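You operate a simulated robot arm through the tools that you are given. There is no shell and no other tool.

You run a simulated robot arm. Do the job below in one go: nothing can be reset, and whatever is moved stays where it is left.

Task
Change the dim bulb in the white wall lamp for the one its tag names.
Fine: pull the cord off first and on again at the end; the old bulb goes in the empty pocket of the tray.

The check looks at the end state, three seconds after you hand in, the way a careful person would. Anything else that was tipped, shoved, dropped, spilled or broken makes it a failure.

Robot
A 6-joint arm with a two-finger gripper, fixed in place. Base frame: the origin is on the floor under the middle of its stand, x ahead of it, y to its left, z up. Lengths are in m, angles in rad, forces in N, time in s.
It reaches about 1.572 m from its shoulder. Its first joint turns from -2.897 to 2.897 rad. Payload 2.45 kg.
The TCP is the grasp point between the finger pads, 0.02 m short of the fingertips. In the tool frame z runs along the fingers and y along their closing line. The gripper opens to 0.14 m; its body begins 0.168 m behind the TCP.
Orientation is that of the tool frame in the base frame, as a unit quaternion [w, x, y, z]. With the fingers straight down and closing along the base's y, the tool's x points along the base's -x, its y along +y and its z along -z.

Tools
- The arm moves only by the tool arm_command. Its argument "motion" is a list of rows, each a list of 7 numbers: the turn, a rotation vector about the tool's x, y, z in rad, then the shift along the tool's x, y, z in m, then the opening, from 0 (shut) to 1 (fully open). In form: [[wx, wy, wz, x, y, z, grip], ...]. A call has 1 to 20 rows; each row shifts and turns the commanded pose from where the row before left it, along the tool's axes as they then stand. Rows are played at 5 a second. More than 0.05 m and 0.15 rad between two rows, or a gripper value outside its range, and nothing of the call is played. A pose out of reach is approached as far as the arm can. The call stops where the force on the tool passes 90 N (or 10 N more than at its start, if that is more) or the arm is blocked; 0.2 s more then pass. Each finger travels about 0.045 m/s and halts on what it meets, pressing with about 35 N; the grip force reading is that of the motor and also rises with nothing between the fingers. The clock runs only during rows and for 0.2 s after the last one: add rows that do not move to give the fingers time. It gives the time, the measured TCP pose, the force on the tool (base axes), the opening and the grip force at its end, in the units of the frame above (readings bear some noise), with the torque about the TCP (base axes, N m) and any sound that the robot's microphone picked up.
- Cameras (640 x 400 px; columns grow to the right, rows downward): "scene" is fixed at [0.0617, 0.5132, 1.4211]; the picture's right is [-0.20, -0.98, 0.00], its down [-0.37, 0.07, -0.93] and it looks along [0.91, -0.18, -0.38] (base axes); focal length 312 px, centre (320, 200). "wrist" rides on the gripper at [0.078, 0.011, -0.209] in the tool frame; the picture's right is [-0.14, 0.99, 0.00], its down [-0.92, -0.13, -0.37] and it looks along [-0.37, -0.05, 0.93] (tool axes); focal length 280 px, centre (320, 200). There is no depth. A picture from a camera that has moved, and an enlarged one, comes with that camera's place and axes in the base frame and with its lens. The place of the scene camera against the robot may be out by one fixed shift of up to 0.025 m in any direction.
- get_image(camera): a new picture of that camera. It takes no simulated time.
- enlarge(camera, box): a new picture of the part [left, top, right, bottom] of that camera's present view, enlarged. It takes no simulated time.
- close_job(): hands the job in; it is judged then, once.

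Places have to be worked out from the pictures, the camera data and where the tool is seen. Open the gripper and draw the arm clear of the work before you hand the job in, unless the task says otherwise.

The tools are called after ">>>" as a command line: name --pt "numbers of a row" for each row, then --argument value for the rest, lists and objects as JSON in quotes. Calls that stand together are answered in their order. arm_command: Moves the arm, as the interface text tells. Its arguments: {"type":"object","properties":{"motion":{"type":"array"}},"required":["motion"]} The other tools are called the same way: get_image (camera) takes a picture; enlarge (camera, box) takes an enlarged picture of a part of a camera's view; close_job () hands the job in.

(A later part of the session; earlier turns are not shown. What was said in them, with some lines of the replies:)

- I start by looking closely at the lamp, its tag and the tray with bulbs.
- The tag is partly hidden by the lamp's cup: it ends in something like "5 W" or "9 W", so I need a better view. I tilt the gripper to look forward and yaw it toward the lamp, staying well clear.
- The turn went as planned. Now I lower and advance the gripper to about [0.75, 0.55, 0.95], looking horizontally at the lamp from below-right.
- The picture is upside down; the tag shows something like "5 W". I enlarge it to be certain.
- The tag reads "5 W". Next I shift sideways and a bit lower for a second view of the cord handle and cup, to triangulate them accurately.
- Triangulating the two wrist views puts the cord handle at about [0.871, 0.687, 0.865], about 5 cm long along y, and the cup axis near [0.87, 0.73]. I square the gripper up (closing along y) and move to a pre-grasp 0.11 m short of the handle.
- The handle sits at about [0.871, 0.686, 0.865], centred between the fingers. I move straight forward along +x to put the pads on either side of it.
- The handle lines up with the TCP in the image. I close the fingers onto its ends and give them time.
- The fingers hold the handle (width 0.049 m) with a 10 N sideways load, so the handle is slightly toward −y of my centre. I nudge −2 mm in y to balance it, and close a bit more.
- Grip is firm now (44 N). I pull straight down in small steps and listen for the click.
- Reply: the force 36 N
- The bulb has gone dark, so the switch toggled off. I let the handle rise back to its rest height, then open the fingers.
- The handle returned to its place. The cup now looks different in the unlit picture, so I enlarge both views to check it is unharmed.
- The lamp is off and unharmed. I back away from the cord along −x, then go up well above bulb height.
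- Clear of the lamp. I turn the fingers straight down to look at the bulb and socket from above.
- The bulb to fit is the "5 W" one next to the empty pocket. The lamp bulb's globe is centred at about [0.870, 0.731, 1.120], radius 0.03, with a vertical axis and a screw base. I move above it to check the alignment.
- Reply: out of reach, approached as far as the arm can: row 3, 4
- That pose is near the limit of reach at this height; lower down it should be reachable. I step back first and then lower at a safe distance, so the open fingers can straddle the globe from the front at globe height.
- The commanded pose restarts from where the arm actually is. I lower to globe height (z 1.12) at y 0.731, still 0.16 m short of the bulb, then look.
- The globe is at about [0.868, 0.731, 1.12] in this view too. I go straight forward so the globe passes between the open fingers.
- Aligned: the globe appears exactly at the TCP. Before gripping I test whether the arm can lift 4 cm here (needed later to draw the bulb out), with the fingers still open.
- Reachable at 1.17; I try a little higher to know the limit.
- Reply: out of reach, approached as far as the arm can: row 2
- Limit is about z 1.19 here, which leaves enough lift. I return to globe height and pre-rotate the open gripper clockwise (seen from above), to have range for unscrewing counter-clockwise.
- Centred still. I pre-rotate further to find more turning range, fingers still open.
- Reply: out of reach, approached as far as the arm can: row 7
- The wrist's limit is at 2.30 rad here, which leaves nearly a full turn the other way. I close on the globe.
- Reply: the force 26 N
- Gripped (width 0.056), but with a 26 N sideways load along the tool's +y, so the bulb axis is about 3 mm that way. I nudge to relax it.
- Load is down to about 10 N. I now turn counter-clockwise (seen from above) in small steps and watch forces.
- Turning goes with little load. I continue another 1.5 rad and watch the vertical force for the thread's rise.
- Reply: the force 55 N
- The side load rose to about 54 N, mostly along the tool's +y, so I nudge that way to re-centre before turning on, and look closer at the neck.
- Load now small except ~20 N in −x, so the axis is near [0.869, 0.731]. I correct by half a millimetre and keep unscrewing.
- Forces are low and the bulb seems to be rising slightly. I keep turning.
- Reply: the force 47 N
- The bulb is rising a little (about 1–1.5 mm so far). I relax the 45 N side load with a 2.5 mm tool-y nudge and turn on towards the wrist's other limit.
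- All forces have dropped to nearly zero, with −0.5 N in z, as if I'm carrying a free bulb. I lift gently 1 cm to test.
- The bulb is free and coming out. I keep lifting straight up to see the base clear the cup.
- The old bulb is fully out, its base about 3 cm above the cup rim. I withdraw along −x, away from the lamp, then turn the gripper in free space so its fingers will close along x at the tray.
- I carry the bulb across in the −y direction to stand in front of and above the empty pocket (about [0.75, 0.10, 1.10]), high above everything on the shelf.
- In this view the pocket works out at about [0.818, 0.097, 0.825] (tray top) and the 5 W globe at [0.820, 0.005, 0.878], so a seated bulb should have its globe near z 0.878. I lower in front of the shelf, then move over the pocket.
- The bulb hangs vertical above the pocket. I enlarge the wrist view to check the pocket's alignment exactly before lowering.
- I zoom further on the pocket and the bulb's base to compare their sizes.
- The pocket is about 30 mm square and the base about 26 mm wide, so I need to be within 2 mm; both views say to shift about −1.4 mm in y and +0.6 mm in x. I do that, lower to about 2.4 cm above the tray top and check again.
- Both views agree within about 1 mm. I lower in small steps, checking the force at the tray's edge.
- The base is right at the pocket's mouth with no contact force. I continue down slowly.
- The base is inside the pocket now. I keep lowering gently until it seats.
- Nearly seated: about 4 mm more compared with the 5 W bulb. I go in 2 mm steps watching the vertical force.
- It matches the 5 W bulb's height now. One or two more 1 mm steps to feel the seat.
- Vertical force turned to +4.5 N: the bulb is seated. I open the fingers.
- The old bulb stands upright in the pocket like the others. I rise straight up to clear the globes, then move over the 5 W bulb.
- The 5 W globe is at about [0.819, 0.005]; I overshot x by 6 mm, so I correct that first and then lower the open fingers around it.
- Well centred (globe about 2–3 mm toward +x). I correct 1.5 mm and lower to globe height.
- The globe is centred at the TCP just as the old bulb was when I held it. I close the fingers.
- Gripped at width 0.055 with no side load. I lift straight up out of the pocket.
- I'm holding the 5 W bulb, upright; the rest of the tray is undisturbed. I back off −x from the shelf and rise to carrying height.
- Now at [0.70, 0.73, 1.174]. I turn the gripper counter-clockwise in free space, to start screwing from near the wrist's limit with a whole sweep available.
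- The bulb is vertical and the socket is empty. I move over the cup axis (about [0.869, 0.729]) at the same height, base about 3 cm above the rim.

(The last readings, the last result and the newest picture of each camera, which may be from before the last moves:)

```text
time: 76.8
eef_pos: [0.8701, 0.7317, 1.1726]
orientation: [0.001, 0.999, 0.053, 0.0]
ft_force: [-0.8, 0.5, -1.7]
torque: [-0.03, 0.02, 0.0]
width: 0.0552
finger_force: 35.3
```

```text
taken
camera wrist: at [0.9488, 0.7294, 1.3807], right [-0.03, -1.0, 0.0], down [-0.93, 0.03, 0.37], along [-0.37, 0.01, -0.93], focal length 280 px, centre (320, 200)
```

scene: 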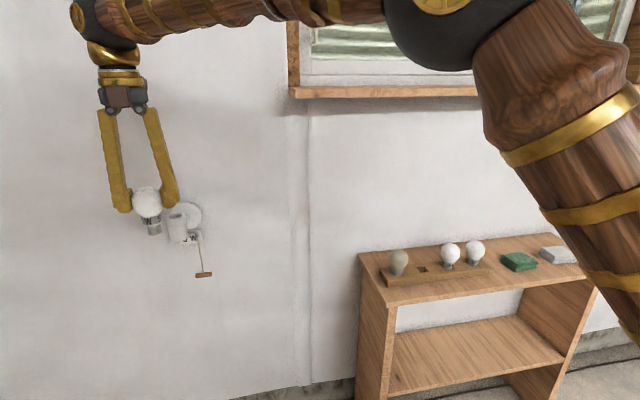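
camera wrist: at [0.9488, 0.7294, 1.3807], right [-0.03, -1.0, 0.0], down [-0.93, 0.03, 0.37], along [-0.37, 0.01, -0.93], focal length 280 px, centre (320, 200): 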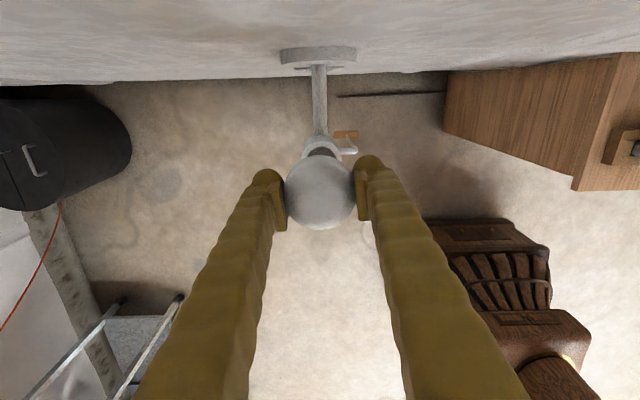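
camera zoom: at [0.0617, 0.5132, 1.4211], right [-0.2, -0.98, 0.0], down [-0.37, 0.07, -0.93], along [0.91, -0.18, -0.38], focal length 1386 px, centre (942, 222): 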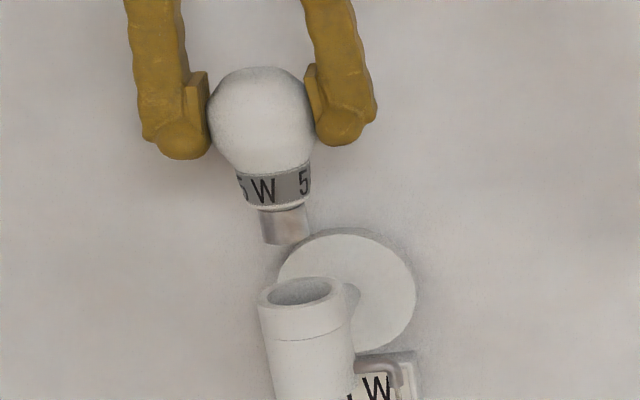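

The reading shows [0.8701, 0.7317]; I take another still reading to average out noise and zoom at the base and rim.

>>> arm_command --pt "0 0 0 0 0 0 0.25"

>>> arm_command --pt "0 0 0 0 0 0 0.25"

>>> arm_command --pt "0 0 0 0 0 0 0.25"

>>> enlarge --camera "wrist" --box '[280, 110, 360, 240]'

>>> enlarge --camera "scene" --box '[155, 180, 205, 225]'

```text
time: 77.2
eef_pos: [0.87, 0.7318, 1.1728]
orientation: [0.0, 0.999, 0.054, -0.001]
ft_force: [-1.2, -0.1, 0.2]
torque: [-0.02, 0.01, 0.03]
width: 0.0551
finger_force: 35.0
```

```text
time: 77.6
eef_pos: [0.8708, 0.7316, 1.1725]
orientation: [0.0, 0.999, 0.054, 0.0]
ft_force: [-0.4, -0.5, -0.5]
torque: [0.02, 0.01, 0.01]
width: 0.055
finger_force: 34.8
```

```text
time: 78.0
eef_pos: [0.8704, 0.7314, 1.1724]
orientation: [0.0, 0.999, 0.054, 0.0]
ft_force: [0.4, -0.2, 0.2]
torque: [-0.02, -0.06, -0.02]
width: 0.0552
finger_force: 34.8
```

```text
3.08 times, centred on (320, 175) of wrist
camera zoom: at [0.9485, 0.7294, 1.3811], right [-0.03, -1.0, 0.0], down [-0.93, 0.03, 0.37], along [-0.37, 0.01, -0.93], focal length 863 px, centre (320, 277)
```

zoom: 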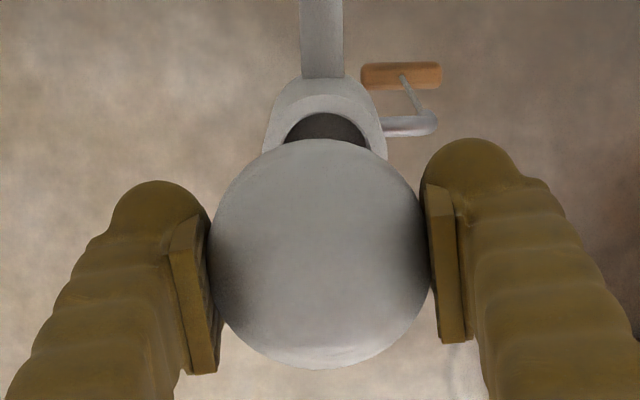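

```text
8.89 times, centred on (180, 202) of scene
camera zoom: at [0.0617, 0.5132, 1.4211], right [-0.2, -0.98, 0.0], down [-0.37, 0.07, -0.93], along [0.91, -0.18, -0.38], focal length 2773 px, centre (1564, 178)
```

zoom: 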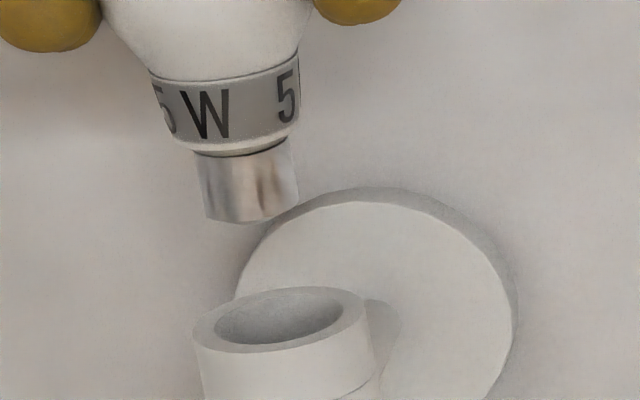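

Averaged readings, the scene zoom and the wrist zoom agree: the cup axis is about 2.4 mm toward −y and 1.4 mm toward −x. I shift by that and lower to about 1.5 cm above the seat.

>>> arm_command --pt "0 0 0 -0.0017 0.0023 0 0.25" --pt "0 0 0 0 0 0.01 0.25" --pt "0 0 0 0 0 0.01 0.25" --pt "0 0 0 0 0 0.008 0.25" --pt "0 0 0 0 0 0 0.25"

>>> enlarge --camera "scene" --box '[155, 185, 205, 230]'

>>> enlarge --camera "wrist" --box '[280, 110, 360, 240]'

```text
time: 79.2
eef_pos: [0.8687, 0.7277, 1.1452]
orientation: [0.0, 0.999, 0.054, 0.0]
ft_force: [0.7, 1.0, -0.2]
torque: [0.0, 0.03, 0.0]
width: 0.0549
finger_force: 35.1
```

```text
8.89 times, centred on (180, 208) of scene
camera zoom: at [0.0617, 0.5132, 1.4211], right [-0.2, -0.98, 0.0], down [-0.37, 0.07, -0.93], along [0.91, -0.18, -0.38], focal length 2773 px, centre (1564, 133)
```

zoom: 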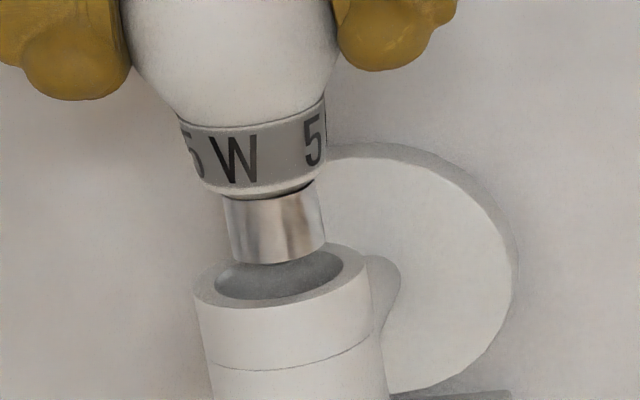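

```text
3.08 times, centred on (320, 175) of wrist
camera zoom: at [0.9472, 0.7263, 1.3536], right [-0.03, -1.0, 0.0], down [-0.93, 0.03, 0.37], along [-0.37, 0.01, -0.93], focal length 863 px, centre (320, 277)
```

zoom: 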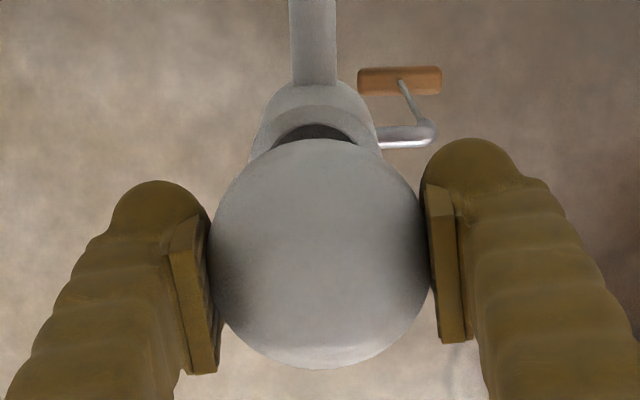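

Slightly overshot in y (about 1.5 mm); I correct that and lower another 12 mm.

>>> arm_command --pt "0 0 0 0.0001 -0.0014 0 0.25" --pt "0 0 0 0 0 0.006 0.25" --pt "0 0 0 0 0 0.006 0.25" --pt "0 0 0 0 0 0 0.25"

>>> enlarge --camera "scene" --box '[155, 185, 205, 230]'

>>> enlarge --camera "wrist" --box '[280, 110, 360, 240]'

```text
time: 80.2
eef_pos: [0.8675, 0.7299, 1.1334]
orientation: [0.0, 0.999, 0.054, 0.0]
ft_force: [0.2, -0.2, -0.7]
torque: [-0.05, 0.0, 0.04]
width: 0.0552
finger_force: 35.3
```

```text
8.89 times, centred on (180, 208) of scene
camera zoom: at [0.0617, 0.5132, 1.4211], right [-0.2, -0.98, 0.0], down [-0.37, 0.07, -0.93], along [0.91, -0.18, -0.38], focal length 2773 px, centre (1564, 133)
```

zoom: 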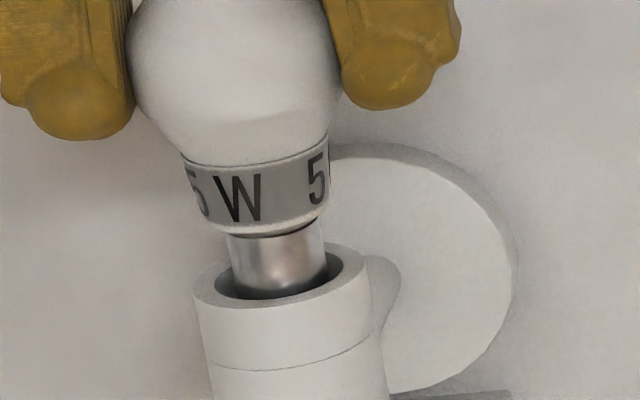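

```text
3.08 times, centred on (320, 175) of wrist
camera zoom: at [0.9467, 0.7271, 1.3416], right [-0.03, -1.0, 0.0], down [-0.93, 0.03, 0.37], along [-0.37, 0.01, -0.93], focal length 863 px, centre (320, 277)
```

zoom: 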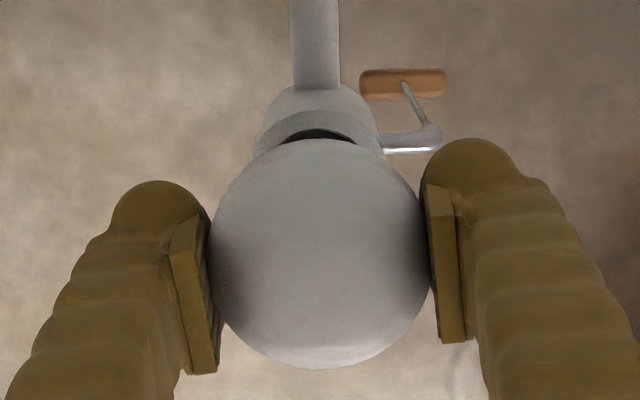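

The base is centred inside the cup. I keep lowering in 3 mm steps until it touches the thread.

>>> arm_command --pt "0 0 0 0 0 0.003 0.25" --pt "0 0 0 0 0 0.003 0.25" --pt "0 0 0 0 0 0 0.25"

>>> arm_command --pt "0 0 0 0 0 0.0015 0.25" --pt "0 0 0 0 0 0 0.25"

```text
time: 81.0
eef_pos: [0.8676, 0.7293, 1.1273]
orientation: [0.0, 0.999, 0.053, 0.0]
ft_force: [0.4, 0.3, -0.8]
torque: [0.02, 0.0, 0.02]
width: 0.0552
finger_force: 34.5
```

```text
time: 81.6
eef_pos: [0.868, 0.7295, 1.1255]
orientation: [0.001, 0.999, 0.054, 0.0]
ft_force: [0.4, 0.2, -1.4]
torque: [0.01, 0.0, -0.02]
width: 0.0552
finger_force: 34.8
```

No contact yet at 1.1255. I continue in millimetre steps.

>>> arm_command --pt "0 0 0 0 0 0.0015 0.25" --pt "0 0 0 0 0 0 0.25"

>>> arm_command --pt "0 0 0 0 0 0.001 0.25" --pt "0 0 0 0 0 0 0.25"

>>> arm_command --pt "0 0 0 0 0 0.001 0.25" --pt "0 0 0 0 0 0 0.25"

```text
time: 82.2
eef_pos: [0.8674, 0.7289, 1.1244]
orientation: [0.0, 0.999, 0.053, 0.0]
ft_force: [-0.1, 0.8, -0.2]
torque: [-0.01, -0.01, 0.02]
width: 0.0552
finger_force: 34.9
```

```text
time: 82.8
eef_pos: [0.8687, 0.7303, 1.1219]
orientation: [-0.001, 0.999, 0.054, 0.0]
ft_force: [12.8, 11.2, -0.7]
torque: [0.1, -0.24, 0.02]
width: 0.0553
finger_force: 35.1
```

```text
time: 83.4
eef_pos: [0.8674, 0.7296, 1.1226]
orientation: [0.0, 0.999, 0.055, 0.0]
ft_force: [17.4, 15.0, 4.1]
torque: [0.13, -0.25, 0.03]
width: 0.0554
finger_force: 34.7
```

At z 1.122 the base engaged: a sideways centring force of about 20 N toward +x+y appeared and a light upward push. I shift about 1 mm to relax it and start turning clockwise.

>>> arm_command --pt "0 0 0 0.0011 -0.0007 0 0.25" --pt "0 0 0.1 -0.0001 0 0 0.25" --pt "0 0 0.1 -0.0001 0 0 0.25" --pt "0 0 0.1 -0.0001 0 0 0.25" --pt "0 0 0.1 -0.0001 0 0 0.25" --pt "0 0 0 0 0 0 0.25"

>>> enlarge --camera "scene" --box '[155, 185, 205, 230]'

```text
time: 84.8
eef_pos: [0.8694, 0.7304, 1.1228]
orientation: [0.0, 0.989, -0.147, 0.0]
ft_force: [-2.6, 1.6, 2.0]
torque: [0.01, 0.26, -0.01]
width: 0.0551
finger_force: 35.6
```

```text
8.89 times, centred on (180, 208) of scene
camera zoom: at [0.0617, 0.5132, 1.4211], right [-0.2, -0.98, 0.0], down [-0.37, 0.07, -0.93], along [0.91, -0.18, -0.38], focal length 2773 px, centre (1564, 133)
```

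zoom: 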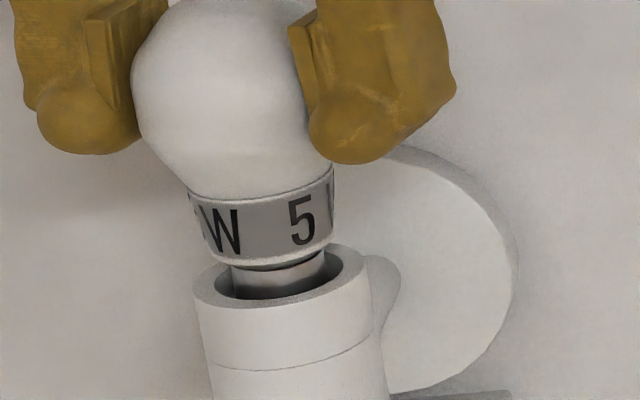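

The bulb turns with the gripper (the label has moved) and loads are near zero. I keep turning clockwise.

>>> arm_command --pt "0 0 0.15 -0.0002 0 0 0.25" --pt "0 0 0.15 -0.0002 0 0 0.25" --pt "0 0 0.15 -0.0002 0 0 0.25" --pt "0 0 0.15 -0.0002 0 0 0.25" --pt "0 0 0.15 -0.0002 0 0 0.25" --pt "0 0 0.15 -0.0002 0 0 0.25" --pt "0 0 0 0 0 0 0.25"

>>> enlarge --camera "scene" --box '[155, 185, 205, 230]'

```text
time: 86.4
eef_pos: [0.8698, 0.7302, 1.1231]
orientation: [-0.001, 0.827, -0.562, 0.001]
ft_force: [48.8, 30.4, 0.7]
torque: [0.13, -0.08, 0.12]
width: 0.0555
finger_force: 35.0
```

```text
8.89 times, centred on (180, 208) of scene
camera zoom: at [0.0617, 0.5132, 1.4211], right [-0.2, -0.98, 0.0], down [-0.37, 0.07, -0.93], along [0.91, -0.18, -0.38], focal length 2773 px, centre (1564, 133)
```

zoom: 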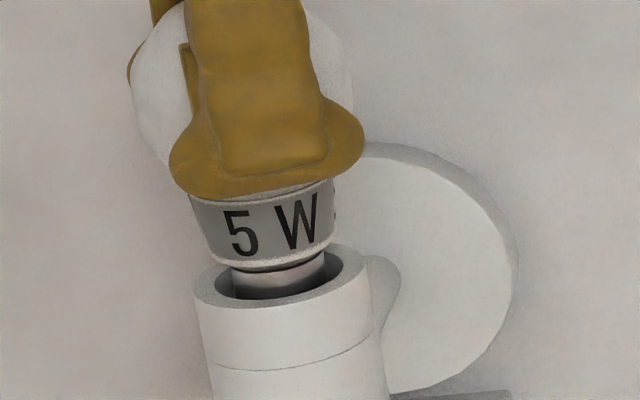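

The side load of ~57 N comes from my per-row shift drifting the commanded pose; the measured axis stays at about [0.8695, 0.730]. I undo the drift and turn on without any shift.

>>> arm_command --pt "0 0 0 -0.0006 -0.003 0 0.25" --pt "0 0 0.15 0 0 0 0.25" --pt "0 0 0.15 0 0 0 0.25" --pt "0 0 0.15 0 0 0 0.25" --pt "0 0 0.15 0 0 0 0.25" --pt "0 0 0 0 0 0 0.25"

```text
time: 87.8
eef_pos: [0.8719, 0.7321, 1.122]
orientation: [0.0, -0.625, 0.781, 0.0]
ft_force: [-9.3, -23.7, -7.1]
torque: [-0.16, 0.05, -0.02]
width: 0.0553
finger_force: 35.1
```

Small loads again, and a −7 N vertical pull shows the thread drawing the bulb down. I follow it down slightly and continue.

>>> arm_command --pt "0 0 0 0.0013 0.0002 0.0004 0.25" --pt "0 0 0.15 0 0 0.0001 0.25" --pt "0 0 0.15 0 0 0 0.25" --pt "0 0 0.15 0 0 0.0001 0.25" --pt "0 0 0.15 0 0 0 0.25" --pt "0 0 0.15 0 0 0.0001 0.25" --pt "0 0 0 0 0 0 0.25"

>>> enlarge --camera "scene" --box '[155, 185, 205, 230]'

```text
time: 89.4
eef_pos: [0.869, 0.7292, 1.1217]
orientation: [0.0, -0.294, 0.956, 0.001]
ft_force: [29.9, -1.6, -1.2]
torque: [0.04, -0.23, 0.03]
width: 0.0551
finger_force: 35.0
```

```text
8.89 times, centred on (180, 208) of scene
camera zoom: at [0.0617, 0.5132, 1.4211], right [-0.2, -0.98, 0.0], down [-0.37, 0.07, -0.93], along [0.91, -0.18, -0.38], focal length 2773 px, centre (1564, 133)
```

zoom: 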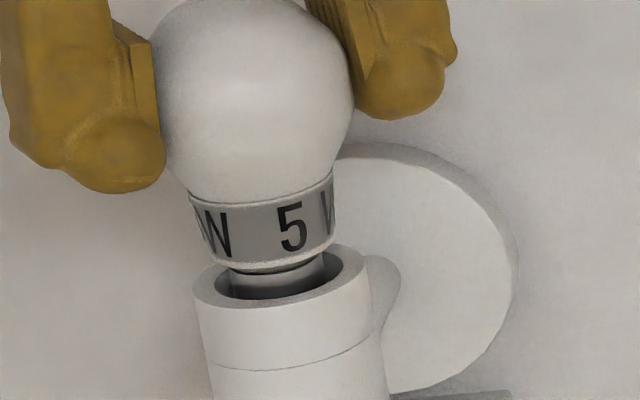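

Label confirms it keeps turning. I correct 1.5 mm in x for the 30 N load and go on.

>>> arm_command --pt "0 0 0 -0.0012 -0.0008 0.0001 0.25" --pt "0 0 0.15 0 0 0.0001 0.25" --pt "0 0 0.15 0 0 0 0.25" --pt "0 0 0.15 0 0 0.0001 0.25" --pt "0 0 0.15 0 0 0 0.25" --pt "0 0 0.15 0 0 0.0001 0.25" --pt "0 0 0 0 0 0 0.25"

```text
time: 91.0
eef_pos: [0.8726, 0.73, 1.1221]
orientation: [0.0, 0.076, 0.997, 0.0]
ft_force: [-15.8, -42.4, -3.7]
torque: [-0.02, 0.22, 0.03]
width: 0.0554
finger_force: 34.5
```

Correcting the ~45 N side load (about 2.3 mm in −y), then continuing clockwise.

>>> arm_command --pt "0 0 0 0.0005 -0.0022 0.0001 0.25" --pt "0 0 0.15 0 0 0.0001 0.25" --pt "0 0 0.15 0 0 0 0.25" --pt "0 0 0.15 0 0 0.0001 0.25" --pt "0 0 0.15 0 0 0 0.25" --pt "0 0 0 0 0 0 0.25"

>>> enlarge --camera "scene" --box '[155, 185, 205, 230]'

```text
time: 92.4
eef_pos: [0.8705, 0.7289, 1.1211]
orientation: [0.0, 0.366, 0.931, -0.001]
ft_force: [10.9, -0.6, -0.1]
torque: [0.09, -0.11, -0.06]
width: 0.055
finger_force: 35.1
```

```text
8.89 times, centred on (180, 208) of scene
camera zoom: at [0.0617, 0.5132, 1.4211], right [-0.2, -0.98, 0.0], down [-0.37, 0.07, -0.93], along [0.91, -0.18, -0.38], focal length 2773 px, centre (1564, 133)
```

zoom: 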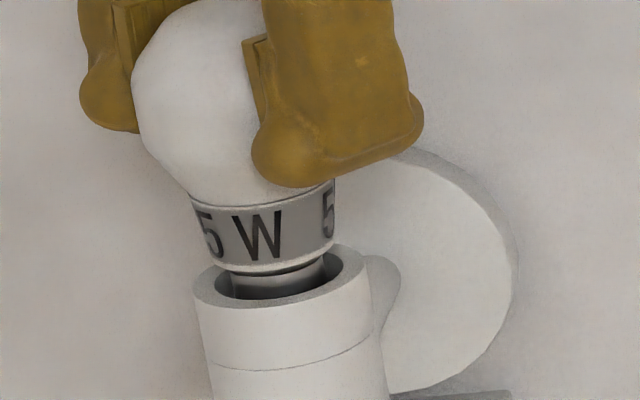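

Total about 4 rad so far; loads are low. Another 0.75 rad.

>>> arm_command --pt "0 0 0 -0.0004 0.0003 0.0001 0.25" --pt "0 0 0.15 0 0 0.0001 0.25" --pt "0 0 0.15 0 0 0 0.25" --pt "0 0 0.15 0 0 0.0001 0.25" --pt "0 0 0.15 0 0 0 0.25" --pt "0 0 0.15 0 0 0.0001 0.25" --pt "0 0 0 0 0 0 0.25"

```text
time: 94.0
eef_pos: [0.8704, 0.7285, 1.1212]
orientation: [0.0, 0.681, 0.732, -0.001]
ft_force: [-30.6, -13.3, -2.9]
torque: [-0.19, 0.14, 0.83]
width: 0.0553
finger_force: 35.2
```

A torque of +0.83 N·m has appeared against the turn: the bulb is tightening after ~4.75 rad. I relax the side load and turn a little more to see whether it has bottomed.

>>> arm_command --pt "0 0 0 -0.0006 -0.0015 0.0001 0.25" --pt "0 0 0.05 0 0 0 0.25" --pt "0 0 0.05 0 0 0 0.25" --pt "0 0 0 0 0 0 0.25"

>>> enlarge --camera "scene" --box '[155, 185, 205, 230]'

```text
time: 95.0
eef_pos: [0.8696, 0.7283, 1.1217]
orientation: [-0.001, 0.717, 0.697, 0.0]
ft_force: [-5.3, -2.0, -0.8]
torque: [0.04, -0.05, 0.84]
width: 0.056
finger_force: 35.1
```

```text
8.89 times, centred on (180, 208) of scene
camera zoom: at [0.0617, 0.5132, 1.4211], right [-0.2, -0.98, 0.0], down [-0.37, 0.07, -0.93], along [0.91, -0.18, -0.38], focal length 2773 px, centre (1564, 133)
```

zoom: 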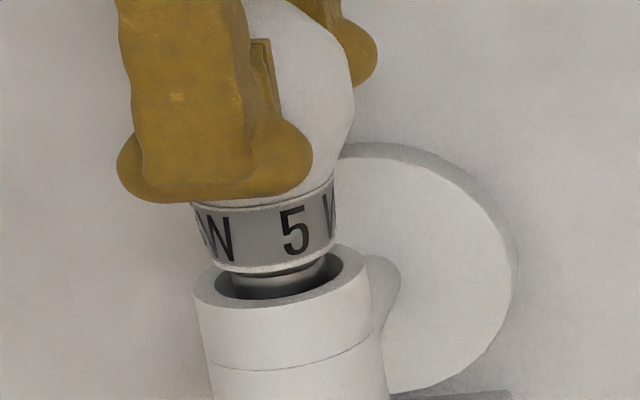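

Torque saturates at 0.84 N·m. I turn 0.15 rad more and compare the label's position to tell whether the bulb still moves or the pads slip.

>>> arm_command --pt "0 0 0.08 0 0 0 0.25" --pt "0 0 0.07 0 0 0 0.25" --pt "0 0 0 0 0 0 0.25"

>>> enlarge --camera "scene" --box '[155, 185, 205, 230]'

```text
time: 95.8
eef_pos: [0.8711, 0.7277, 1.1212]
orientation: [0.0, 0.767, 0.642, 0.001]
ft_force: [-6.9, 0.1, 2.5]
torque: [0.05, 0.09, 0.51]
width: 0.0562
finger_force: 34.7
```

```text
8.89 times, centred on (180, 208) of scene
camera zoom: at [0.0617, 0.5132, 1.4211], right [-0.2, -0.98, 0.0], down [-0.37, 0.07, -0.93], along [0.91, -0.18, -0.38], focal length 2773 px, centre (1564, 133)
```

zoom: 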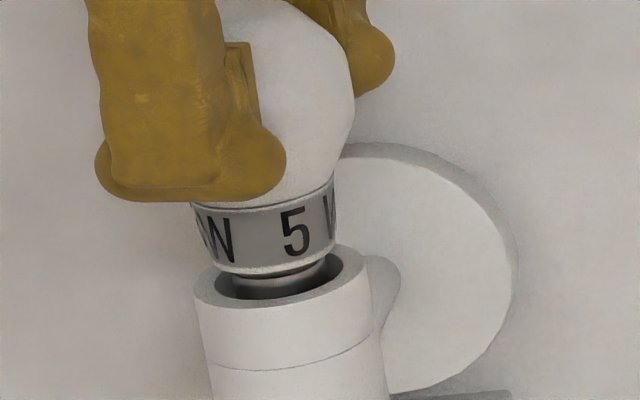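

The label did not move: the bulb is tight and only the pads slip. I open the fingers.

>>> arm_command --pt "0 0 0 0 0 0 0.45" --pt "0 0 0 0 0 0 0.6" --pt "0 0 0 0 0 0 0.8" --pt "0 0 0 0 0 0 1" --pt "0 0 0 0 0 0 1" --pt "0 0 0 0 0 0 1" --pt "0 0 0 0 0 0 1"

>>> get_image --camera "wrist"

>>> enlarge --camera "scene" --box '[145, 165, 225, 245]'

```text
time: 97.4
eef_pos: [0.8702, 0.7277, 1.1214]
orientation: [0.0, 0.767, 0.642, 0.0]
ft_force: [-0.1, 0.3, 0.3]
torque: [0.03, 0.02, 0.0]
width: 0.1399
finger_force: 0.1
```

```text
taken
camera wrist: at [0.8941, 0.8035, 1.3291], right [0.95, -0.31, 0.0], down [-0.29, -0.88, 0.37], along [-0.11, -0.35, -0.93], focal length 280 px, centre (320, 200)
```

wrist: 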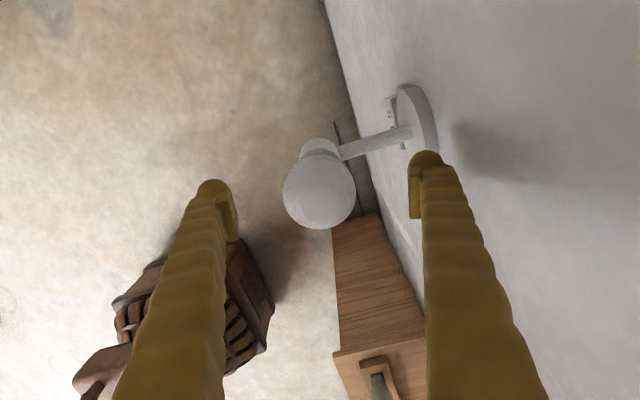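

```text
5.00 times, centred on (185, 205) of scene
camera zoom: at [0.0617, 0.5132, 1.4211], right [-0.2, -0.98, 0.0], down [-0.37, 0.07, -0.93], along [0.91, -0.18, -0.38], focal length 1560 px, centre (995, 175)
```

zoom: 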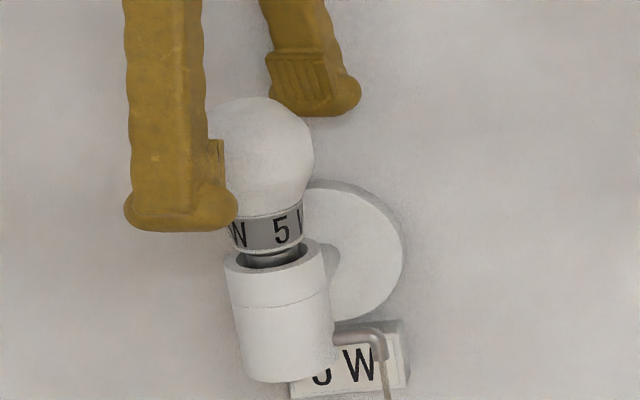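

The new bulb sits straight in the socket. I turn the open gripper back so the fingers straddle along y, then I can withdraw along −x.

>>> arm_command --pt "0 0 -0.15 0 0 0 1" --pt "0 0 -0.15 0 0 0 1" --pt "0 0 -0.15 0 0 0 1" --pt "0 0 -0.15 0 0 0 1" --pt "0 0 -0.15 0 0 0 1" --pt "0 0 -0.15 0 0 0 1" --pt "0 0 -0.15 0 0 0 1" --pt "0 0 -0.15 0 0 0 1" --pt "0 0 -0.15 0 0 0 1" --pt "0 0 -0.15 0 0 0 1" --pt "0 0 -0.15 0 0 0 1" --pt "0 0 -0.1 0 0 0 1" --pt "0 0 0 0 0 0 1"

>>> get_image --camera "wrist"

```text
time: 100.2
eef_pos: [0.8699, 0.7296, 1.1203]
orientation: [0.0, -0.001, 1.0, -0.001]
ft_force: [0.4, 0.7, 0.2]
torque: [-0.04, 0.0, 0.01]
width: 0.1399
finger_force: 0.1
```

```text
taken
camera wrist: at [0.7913, 0.7392, 1.3292], right [0.14, 0.99, 0.0], down [0.92, -0.13, 0.37], along [0.37, -0.05, -0.93], focal length 280 px, centre (320, 200)
```

wrist: 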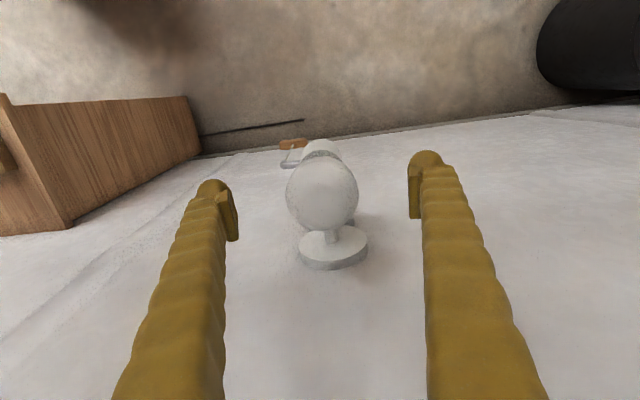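

Fingers straddle the globe freely. I withdraw along −x, shift to the cord's y, and tilt the gripper forward again.

>>> arm_command --pt "0 0 0 0.0375 0 0 1" --pt "0 0 0 0.0375 0 0 1" --pt "0 0 0 0.0375 0 0 1" --pt "0 0 0 0.0375 0 0 1" --pt "0 0 0 0 -0.0225 0 1" --pt "0 0 0 0 -0.0225 0 1" --pt "0 -0.15 0 0 0 0 1" --pt "0 -0.15 0 0 0 0 1" --pt "0 -0.15 0 0 0 0 1" --pt "0 -0.15 0 0 0 0 1" --pt "0 -0.15 0 0 0 0 1" --pt "0 -0.15 0 0 0 0 1" --pt "0 -0.15 0 0 0 0 1" --pt "0 -0.15 0 0 0 0 1" --pt "0 0 0 0 0 0 1"

>>> get_image --camera "wrist"

>>> get_image --camera "scene"

```text
time: 103.4
eef_pos: [0.7193, 0.6833, 1.1201]
orientation: [0.565, -0.001, 0.825, 0.001]
ft_force: [-0.4, -0.7, -0.6]
torque: [0.03, 0.01, 0.01]
width: 0.1399
finger_force: 0.0
```

```text
taken
camera wrist: at [0.4959, 0.694, 1.123], right [0.05, 0.99, 0.13], down [-0.01, -0.13, 0.99], along [1.0, -0.05, 0.0], focal length 280 px, centre (320, 200)
```

wrist: 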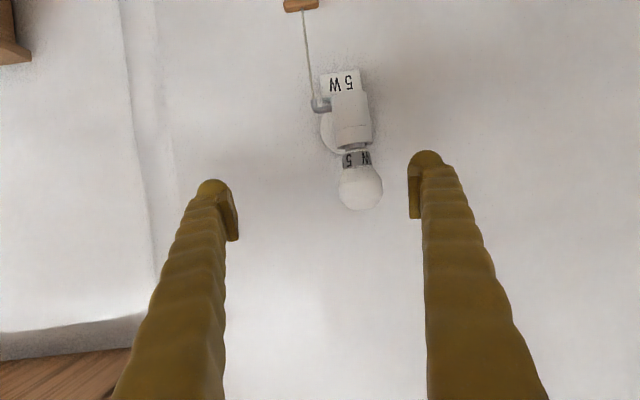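

```text
taken
```

scene: 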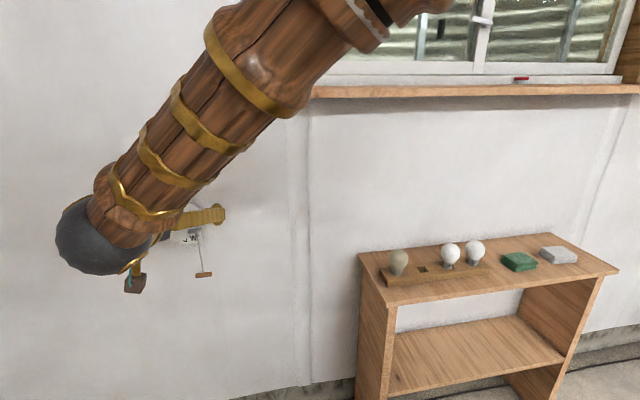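

All good; the bulb and tag are seen ahead. I lower straight down at x 0.72 to the handle's height.

>>> arm_command --pt "0 0 0 0.0394 0.0003 0.0153 1" --pt "0 0 0 0.0394 0.0003 0.0153 1" --pt "0 0 0 0.0394 0.0003 0.0153 1" --pt "0 0 0 0.0394 0 0.0153 1" --pt "0 0 0 0.0394 0 0.0153 1" --pt "0 0 0 0.0394 0 0.0153 1" --pt "0 0 0 0 0 0 1"

>>> get_image --camera "wrist"

```text
time: 105.0
eef_pos: [0.7195, 0.6847, 0.8664]
orientation: [0.564, 0.001, 0.826, 0.0]
ft_force: [-1.1, 0.2, 0.6]
torque: [-0.01, 0.0, 0.03]
width: 0.1401
finger_force: 0.2
```

```text
taken
camera wrist: at [0.4958, 0.6962, 0.8691], right [0.05, 0.99, 0.13], down [-0.01, -0.13, 0.99], along [1.0, -0.05, 0.0], focal length 280 px, centre (320, 200)
```

wrist: 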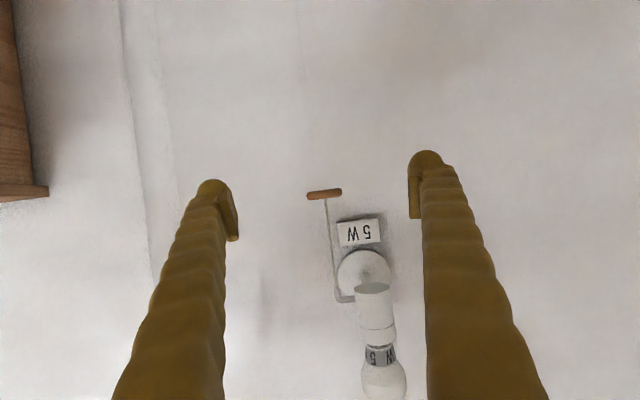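

The handle is straight ahead between the fingers. I advance 0.15 m to it.

>>> arm_command --pt "0 0 0 -0.0136 -0.0002 0.035 1" --pt "0 0 0 -0.0136 -0.0002 0.035 1" --pt "0 0 0 -0.0136 -0.0002 0.035 1" --pt "0 0 0 -0.0136 -0.0002 0.035 1" --pt "0 0 0 0 0 0 1"

>>> get_image --camera "wrist"

```text
time: 106.2
eef_pos: [0.8708, 0.6829, 0.8674]
orientation: [0.564, 0.0, 0.826, 0.001]
ft_force: [-0.5, -0.2, 0.3]
torque: [-0.02, 0.0, 0.01]
width: 0.14
finger_force: 0.1
```

```text
taken
camera wrist: at [0.6465, 0.6946, 0.8691], right [0.05, 0.99, 0.13], down [-0.01, -0.13, 0.99], along [1.0, -0.05, 0.0], focal length 280 px, centre (320, 200)
```

wrist: 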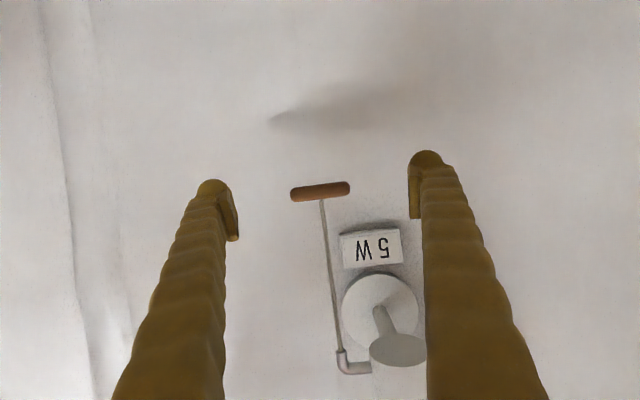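

The handle is exactly where it was and centred. I close on it.

>>> arm_command --pt "0 0 0 0 0 0 0.6" --pt "0 0 0 0 0 0 0.4" --pt "0 0 0 0 0 0 0.3" --pt "0 0 0 0 0 0 0.28" --pt "0 0 0 0 0 0 0.25" --pt "0 0 0 0 0 0 0.25" --pt "0 0 0 0 0 0 0.25" --pt "0 0 0 0 0 0 0.25"

```text
time: 108.0
eef_pos: [0.8694, 0.6844, 0.8668]
orientation: [0.565, 0.001, 0.825, 0.0]
ft_force: [4.6, 9.9, -0.7]
torque: [0.08, 0.02, 0.1]
width: 0.0468
finger_force: 45.4
```

Firm grip (width 0.047, 45 N). I pull down 2 cm in steps as before and look at the lamp.

>>> arm_command --pt "0 0 0 0.0065 0.0004 0.0025 0.25" --pt "0 0 0 0.0065 0 0.0025 0.25" --pt "0 0 0 0.0065 0 0.0025 0.25" --pt "0 0 0 0 0 0 0.25"

>>> get_image --camera "scene"

>>> get_image --camera "wrist"

```text
time: 109.0
eef_pos: [0.8699, 0.6841, 0.8455]
orientation: [0.564, 0.0, 0.826, 0.001]
ft_force: [7.1, 7.5, 1.6]
torque: [0.04, -0.15, 0.12]
width: 0.0463
finger_force: 44.7
```

```text
taken
```

scene: 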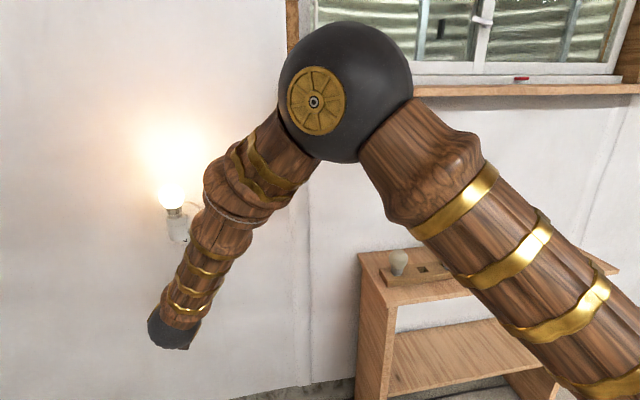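

```text
taken
camera wrist: at [0.6462, 0.695, 0.8483], right [0.05, 0.99, 0.13], down [-0.01, -0.13, 0.99], along [1.0, -0.05, 0.0], focal length 280 px, centre (320, 200)
```

wrist: 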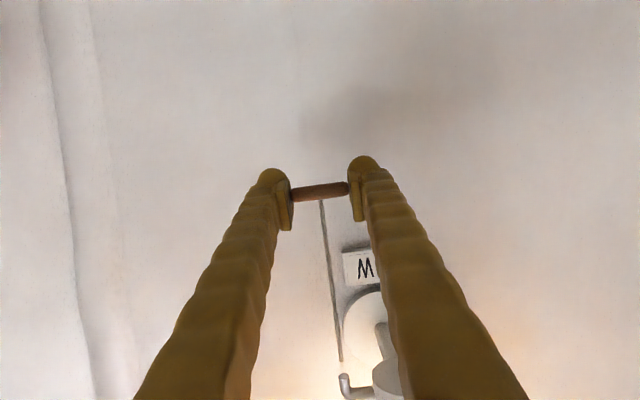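

The new bulb shines brightly: the lamp is on. I let the handle rise to its rest height and release it.

>>> arm_command --pt "0 0 0 -0.0065 0 -0.0025 0.25" --pt "0 0 0 -0.0065 0 -0.0025 0.25" --pt "0 0 0 -0.0065 0 -0.0025 0.25" --pt "0 0 0 0 0 0 0.25" --pt "0 0 0 0 0 0 0.6" --pt "0 0 0 0 0 0 1" --pt "0 0 0 0 0 0 1" --pt "0 0 0 0 0 0 1" --pt "0 0 0 0 0 0 1" --pt "0 0 0 0 0 0 1"

>>> get_image --camera "wrist"

```text
time: 111.2
eef_pos: [0.8692, 0.6847, 0.8667]
orientation: [0.564, 0.0, 0.826, 0.001]
ft_force: [0.0, -0.1, 1.5]
torque: [-0.02, 0.02, -0.01]
width: 0.1401
finger_force: 0.0
```

```text
taken
camera wrist: at [0.6463, 0.6949, 0.8696], right [0.05, 0.99, 0.13], down [-0.01, -0.13, 0.99], along [1.0, -0.05, 0.0], focal length 280 px, centre (320, 200)
```

wrist: 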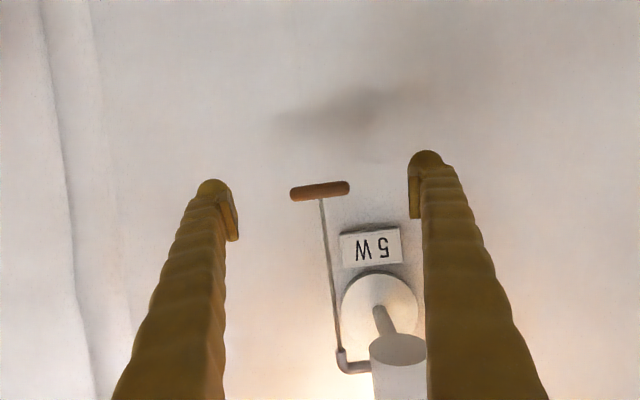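

The handle is back at rest, fingers open and free of it. I withdraw along −x and then up, clear of the lamp.

>>> arm_command --pt "0 0 0 0.0136 0 -0.035 1" --pt "0 0 0 0.0136 0 -0.035 1" --pt "0 0 0 0.0136 0 -0.035 1" --pt "0 0 0 0.0136 0 -0.035 1" --pt "0 0 0 0.0136 0 -0.035 1" --pt "0 0 0 -0.0419 0 -0.0163 1" --pt "0 0 0 -0.0419 0 -0.0163 1" --pt "0 0 0 -0.0419 0 -0.0163 1" --pt "0 0 0 -0.0419 0 -0.0163 1" --pt "0 0 0 -0.0419 0 -0.0163 1" --pt "0 0 0 -0.0419 0 -0.0163 1" --pt "0 0 0 -0.0419 0 -0.0163 1" --pt "0 0 0 -0.0419 0 -0.0163 1" --pt "0 0 0 -0.0419 0 -0.0163 1" --pt "0 0 0 0 0 0 1"

>>> get_image --camera "scene"

>>> enlarge --camera "scene" --box '[130, 160, 250, 290]'

>>> enlarge --camera "scene" --box '[360, 220, 600, 320]'

```text
time: 114.4
eef_pos: [0.6816, 0.6834, 1.272]
orientation: [0.565, 0.0, 0.825, 0.0]
ft_force: [-0.4, 0.0, -0.3]
torque: [0.0, 0.01, 0.0]
width: 0.1398
finger_force: 0.1
```

```text
taken
```

scene: 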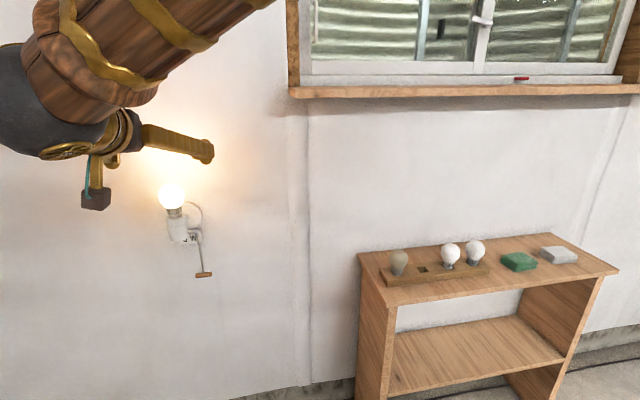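

```text
3.08 times, centred on (190, 225) of scene
camera zoom: at [0.0617, 0.5132, 1.4211], right [-0.2, -0.98, 0.0], down [-0.37, 0.07, -0.93], along [0.91, -0.18, -0.38], focal length 960 px, centre (720, 123)
```

zoom: 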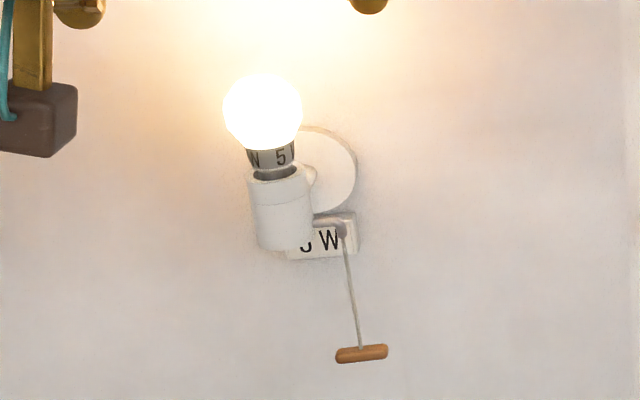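

```text
2.67 times, centred on (480, 270) of scene
camera zoom: at [0.0617, 0.5132, 1.4211], right [-0.2, -0.98, 0.0], down [-0.37, 0.07, -0.93], along [0.91, -0.18, -0.38], focal length 832 px, centre (-107, 13)
```

zoom: 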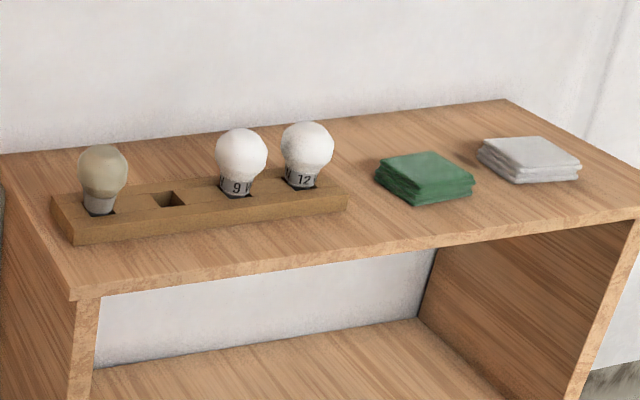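

The lamp is lit by the 5 W bulb, the cord hangs at rest, the old bulb stands in the pocket and nothing else has moved. I draw the arm a bit further clear.

>>> arm_command --pt "0 0 0 0.0087 -0.03 -0.0224 1" --pt "0 0 0 0.0087 -0.03 -0.0224 1" --pt "0 0 0 0.0087 -0.03 -0.0224 1" --pt "0 0 0 0.0087 -0.03 -0.0224 1" --pt "0 0 0 0.0087 -0.03 -0.0224 1" --pt "0 0 0 0 0 0 1" --pt "0 0 0 0 0 0 1"

>>> get_image --camera "scene"

```text
time: 116.2
eef_pos: [0.5947, 0.5294, 1.2174]
orientation: [0.55, -0.001, 0.834, -0.041]
ft_force: [-0.7, 0.4, -0.3]
torque: [0.01, 0.0, 0.05]
width: 0.1399
finger_force: 0.1
stopped in row 7: the arm was blocked; the commanded pose is now the measured one
```

```text
taken
```

scene: 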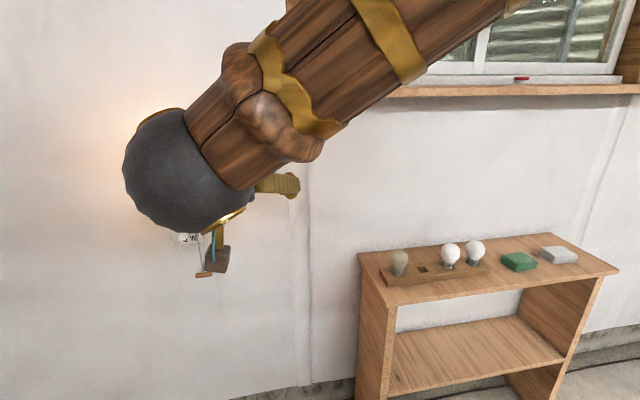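

The arm reports being blocked (probably its own links folding), with no force at the tool. I back up a little the way I came and check the scene.

>>> arm_command --pt "0 0 0 -0.0087 0.03 0.0224 1" --pt "0 0 0 -0.0087 0.03 0.0224 1" --pt "0 0 0 0 0 0 1"

>>> get_image --camera "scene"

>>> get_image --camera "wrist"

```text
time: 117.0
eef_pos: [0.6408, 0.596, 1.2098]
orientation: [0.551, -0.007, 0.834, -0.037]
ft_force: [0.4, 0.3, 0.0]
torque: [0.0, 0.02, 0.0]
width: 0.14
finger_force: 0.2
```

```text
taken
```

scene: 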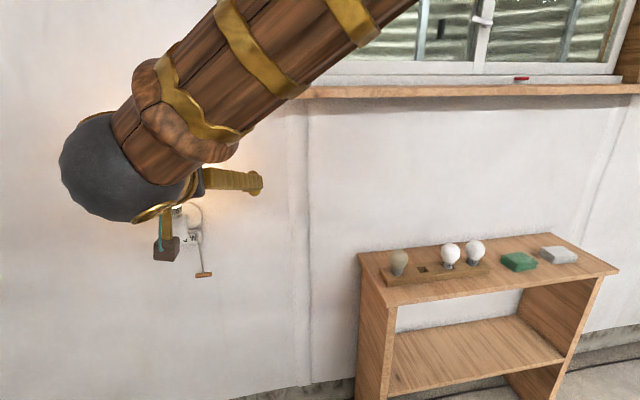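

```text
taken
camera wrist: at [0.417, 0.6149, 1.2189], right [0.09, 0.99, 0.06], down [0.02, -0.06, 1.0], along [1.0, -0.08, -0.03], focal length 280 px, centre (320, 200)
```

wrist: 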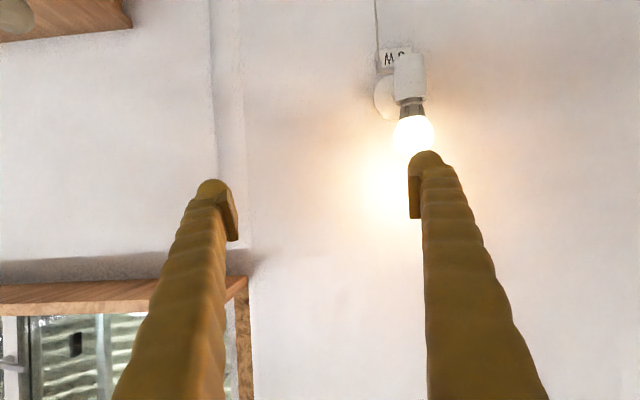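

Everything is fine: the lamp is lit and the shelf unchanged. I turn the fingers down into a relaxed pose away from the lamp and take a last look.

>>> arm_command --pt "0 0.15 0 0 0 0 1" --pt "0 0.15 0 0 0 0 1" --pt "0 0.15 0 0 0 0 1" --pt "0 0.15 0 0 0 0 1" --pt "0 0.15 0 0 0 0 1" --pt "0 0.15 0 0 0 0 1" --pt "0 0.15 0 0 0 0 1" --pt "0 0.13 0 0 0 0 1" --pt "0 0 0 0 0 0 1"

>>> get_image --camera "scene"

>>> get_image --camera "wrist"

>>> enlarge --camera "scene" --box '[130, 160, 250, 290]'

```text
time: 119.0
eef_pos: [0.641, 0.5939, 1.2098]
orientation: [-0.008, 0.016, 0.999, -0.035]
ft_force: [-0.3, 0.3, 0.1]
torque: [-0.02, 0.03, 0.0]
width: 0.1401
finger_force: 0.1
```

```text
taken
```

scene: 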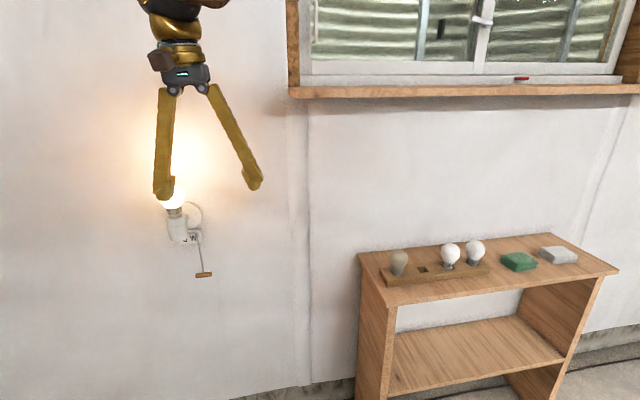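

```text
taken
camera wrist: at [0.5656, 0.6217, 1.4181], right [0.17, 0.98, -0.07], down [0.92, -0.13, 0.36], along [0.35, -0.13, -0.93], focal length 280 px, centre (320, 200)
```

wrist: 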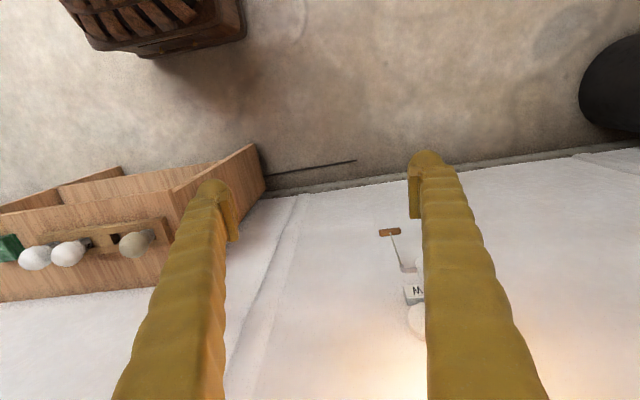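

```text
3.08 times, centred on (190, 225) of scene
camera zoom: at [0.0617, 0.5132, 1.4211], right [-0.2, -0.98, 0.0], down [-0.37, 0.07, -0.93], along [0.91, -0.18, -0.38], focal length 960 px, centre (720, 123)
```

zoom: 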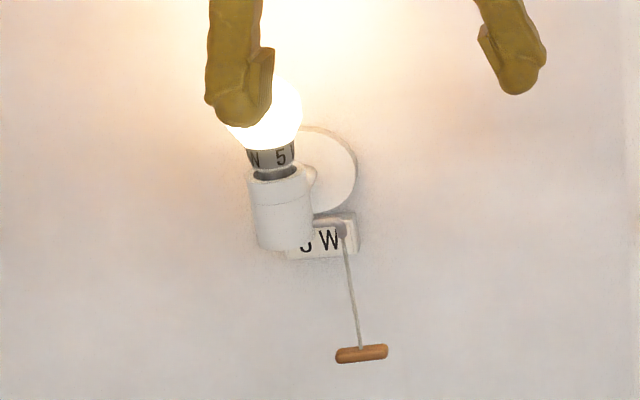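

The lamp is lit, tag and cord undisturbed, tray in order. I move the gripper back toward its starting place so it is well clear.

>>> arm_command --pt "0 0 0 0.01 -0.04 -0.015 1" --pt "0 0 0 0.01 -0.04 -0.015 1" --pt "0 0 0 0.01 -0.04 -0.015 1" --pt "0 0 0 0.01 -0.04 -0.015 1" --pt "0 0 0 0.01 -0.04 -0.015 1" --pt "0 0 0 0 0 0 1"

>>> get_image --camera "scene"

```text
time: 120.4
eef_pos: [0.5848, 0.4013, 1.2987]
orientation: [-0.007, 0.018, 0.999, -0.034]
ft_force: [0.2, 0.4, -0.1]
torque: [-0.06, 0.01, 0.01]
width: 0.1401
finger_force: 0.1
```

```text
taken
```

scene: 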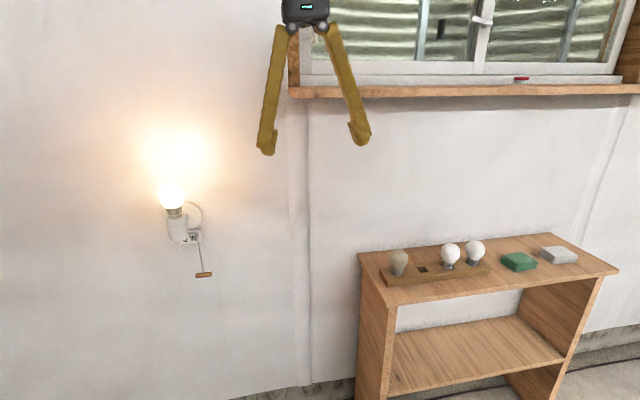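

The last picture shows the 5 W bulb lit in the lamp, the old bulb in the tray pocket, everything else in place, and the arm clear with the gripper open. I hand the job in.

>>> close_job

```text
The job is handed in.
```

The wall lamp now has the 5 W bulb that its tag names, and it is lit. I have handed the job in.

- **Cord:** I pulled it off before the change and on again at the end. The handle is back at rest.
- **New bulb:** it is screwed in until tight. At the end it no longer turned and the gripper pads slipped on the glass.
- **Old bulb:** it stands upright in the pocket that was empty. The 5 W bulb's own pocket is now the empty one.
- **Everything else:** the last pictures show the other two bulbs, the tray and the rest of the shelf where they were.

While I was drawing the arm away at the end, it once reported being blocked. There was no force at the tool, and it was probably the arm's own links folding. I backed up, took a different route, and the pictures afterwards showed nothing disturbed.
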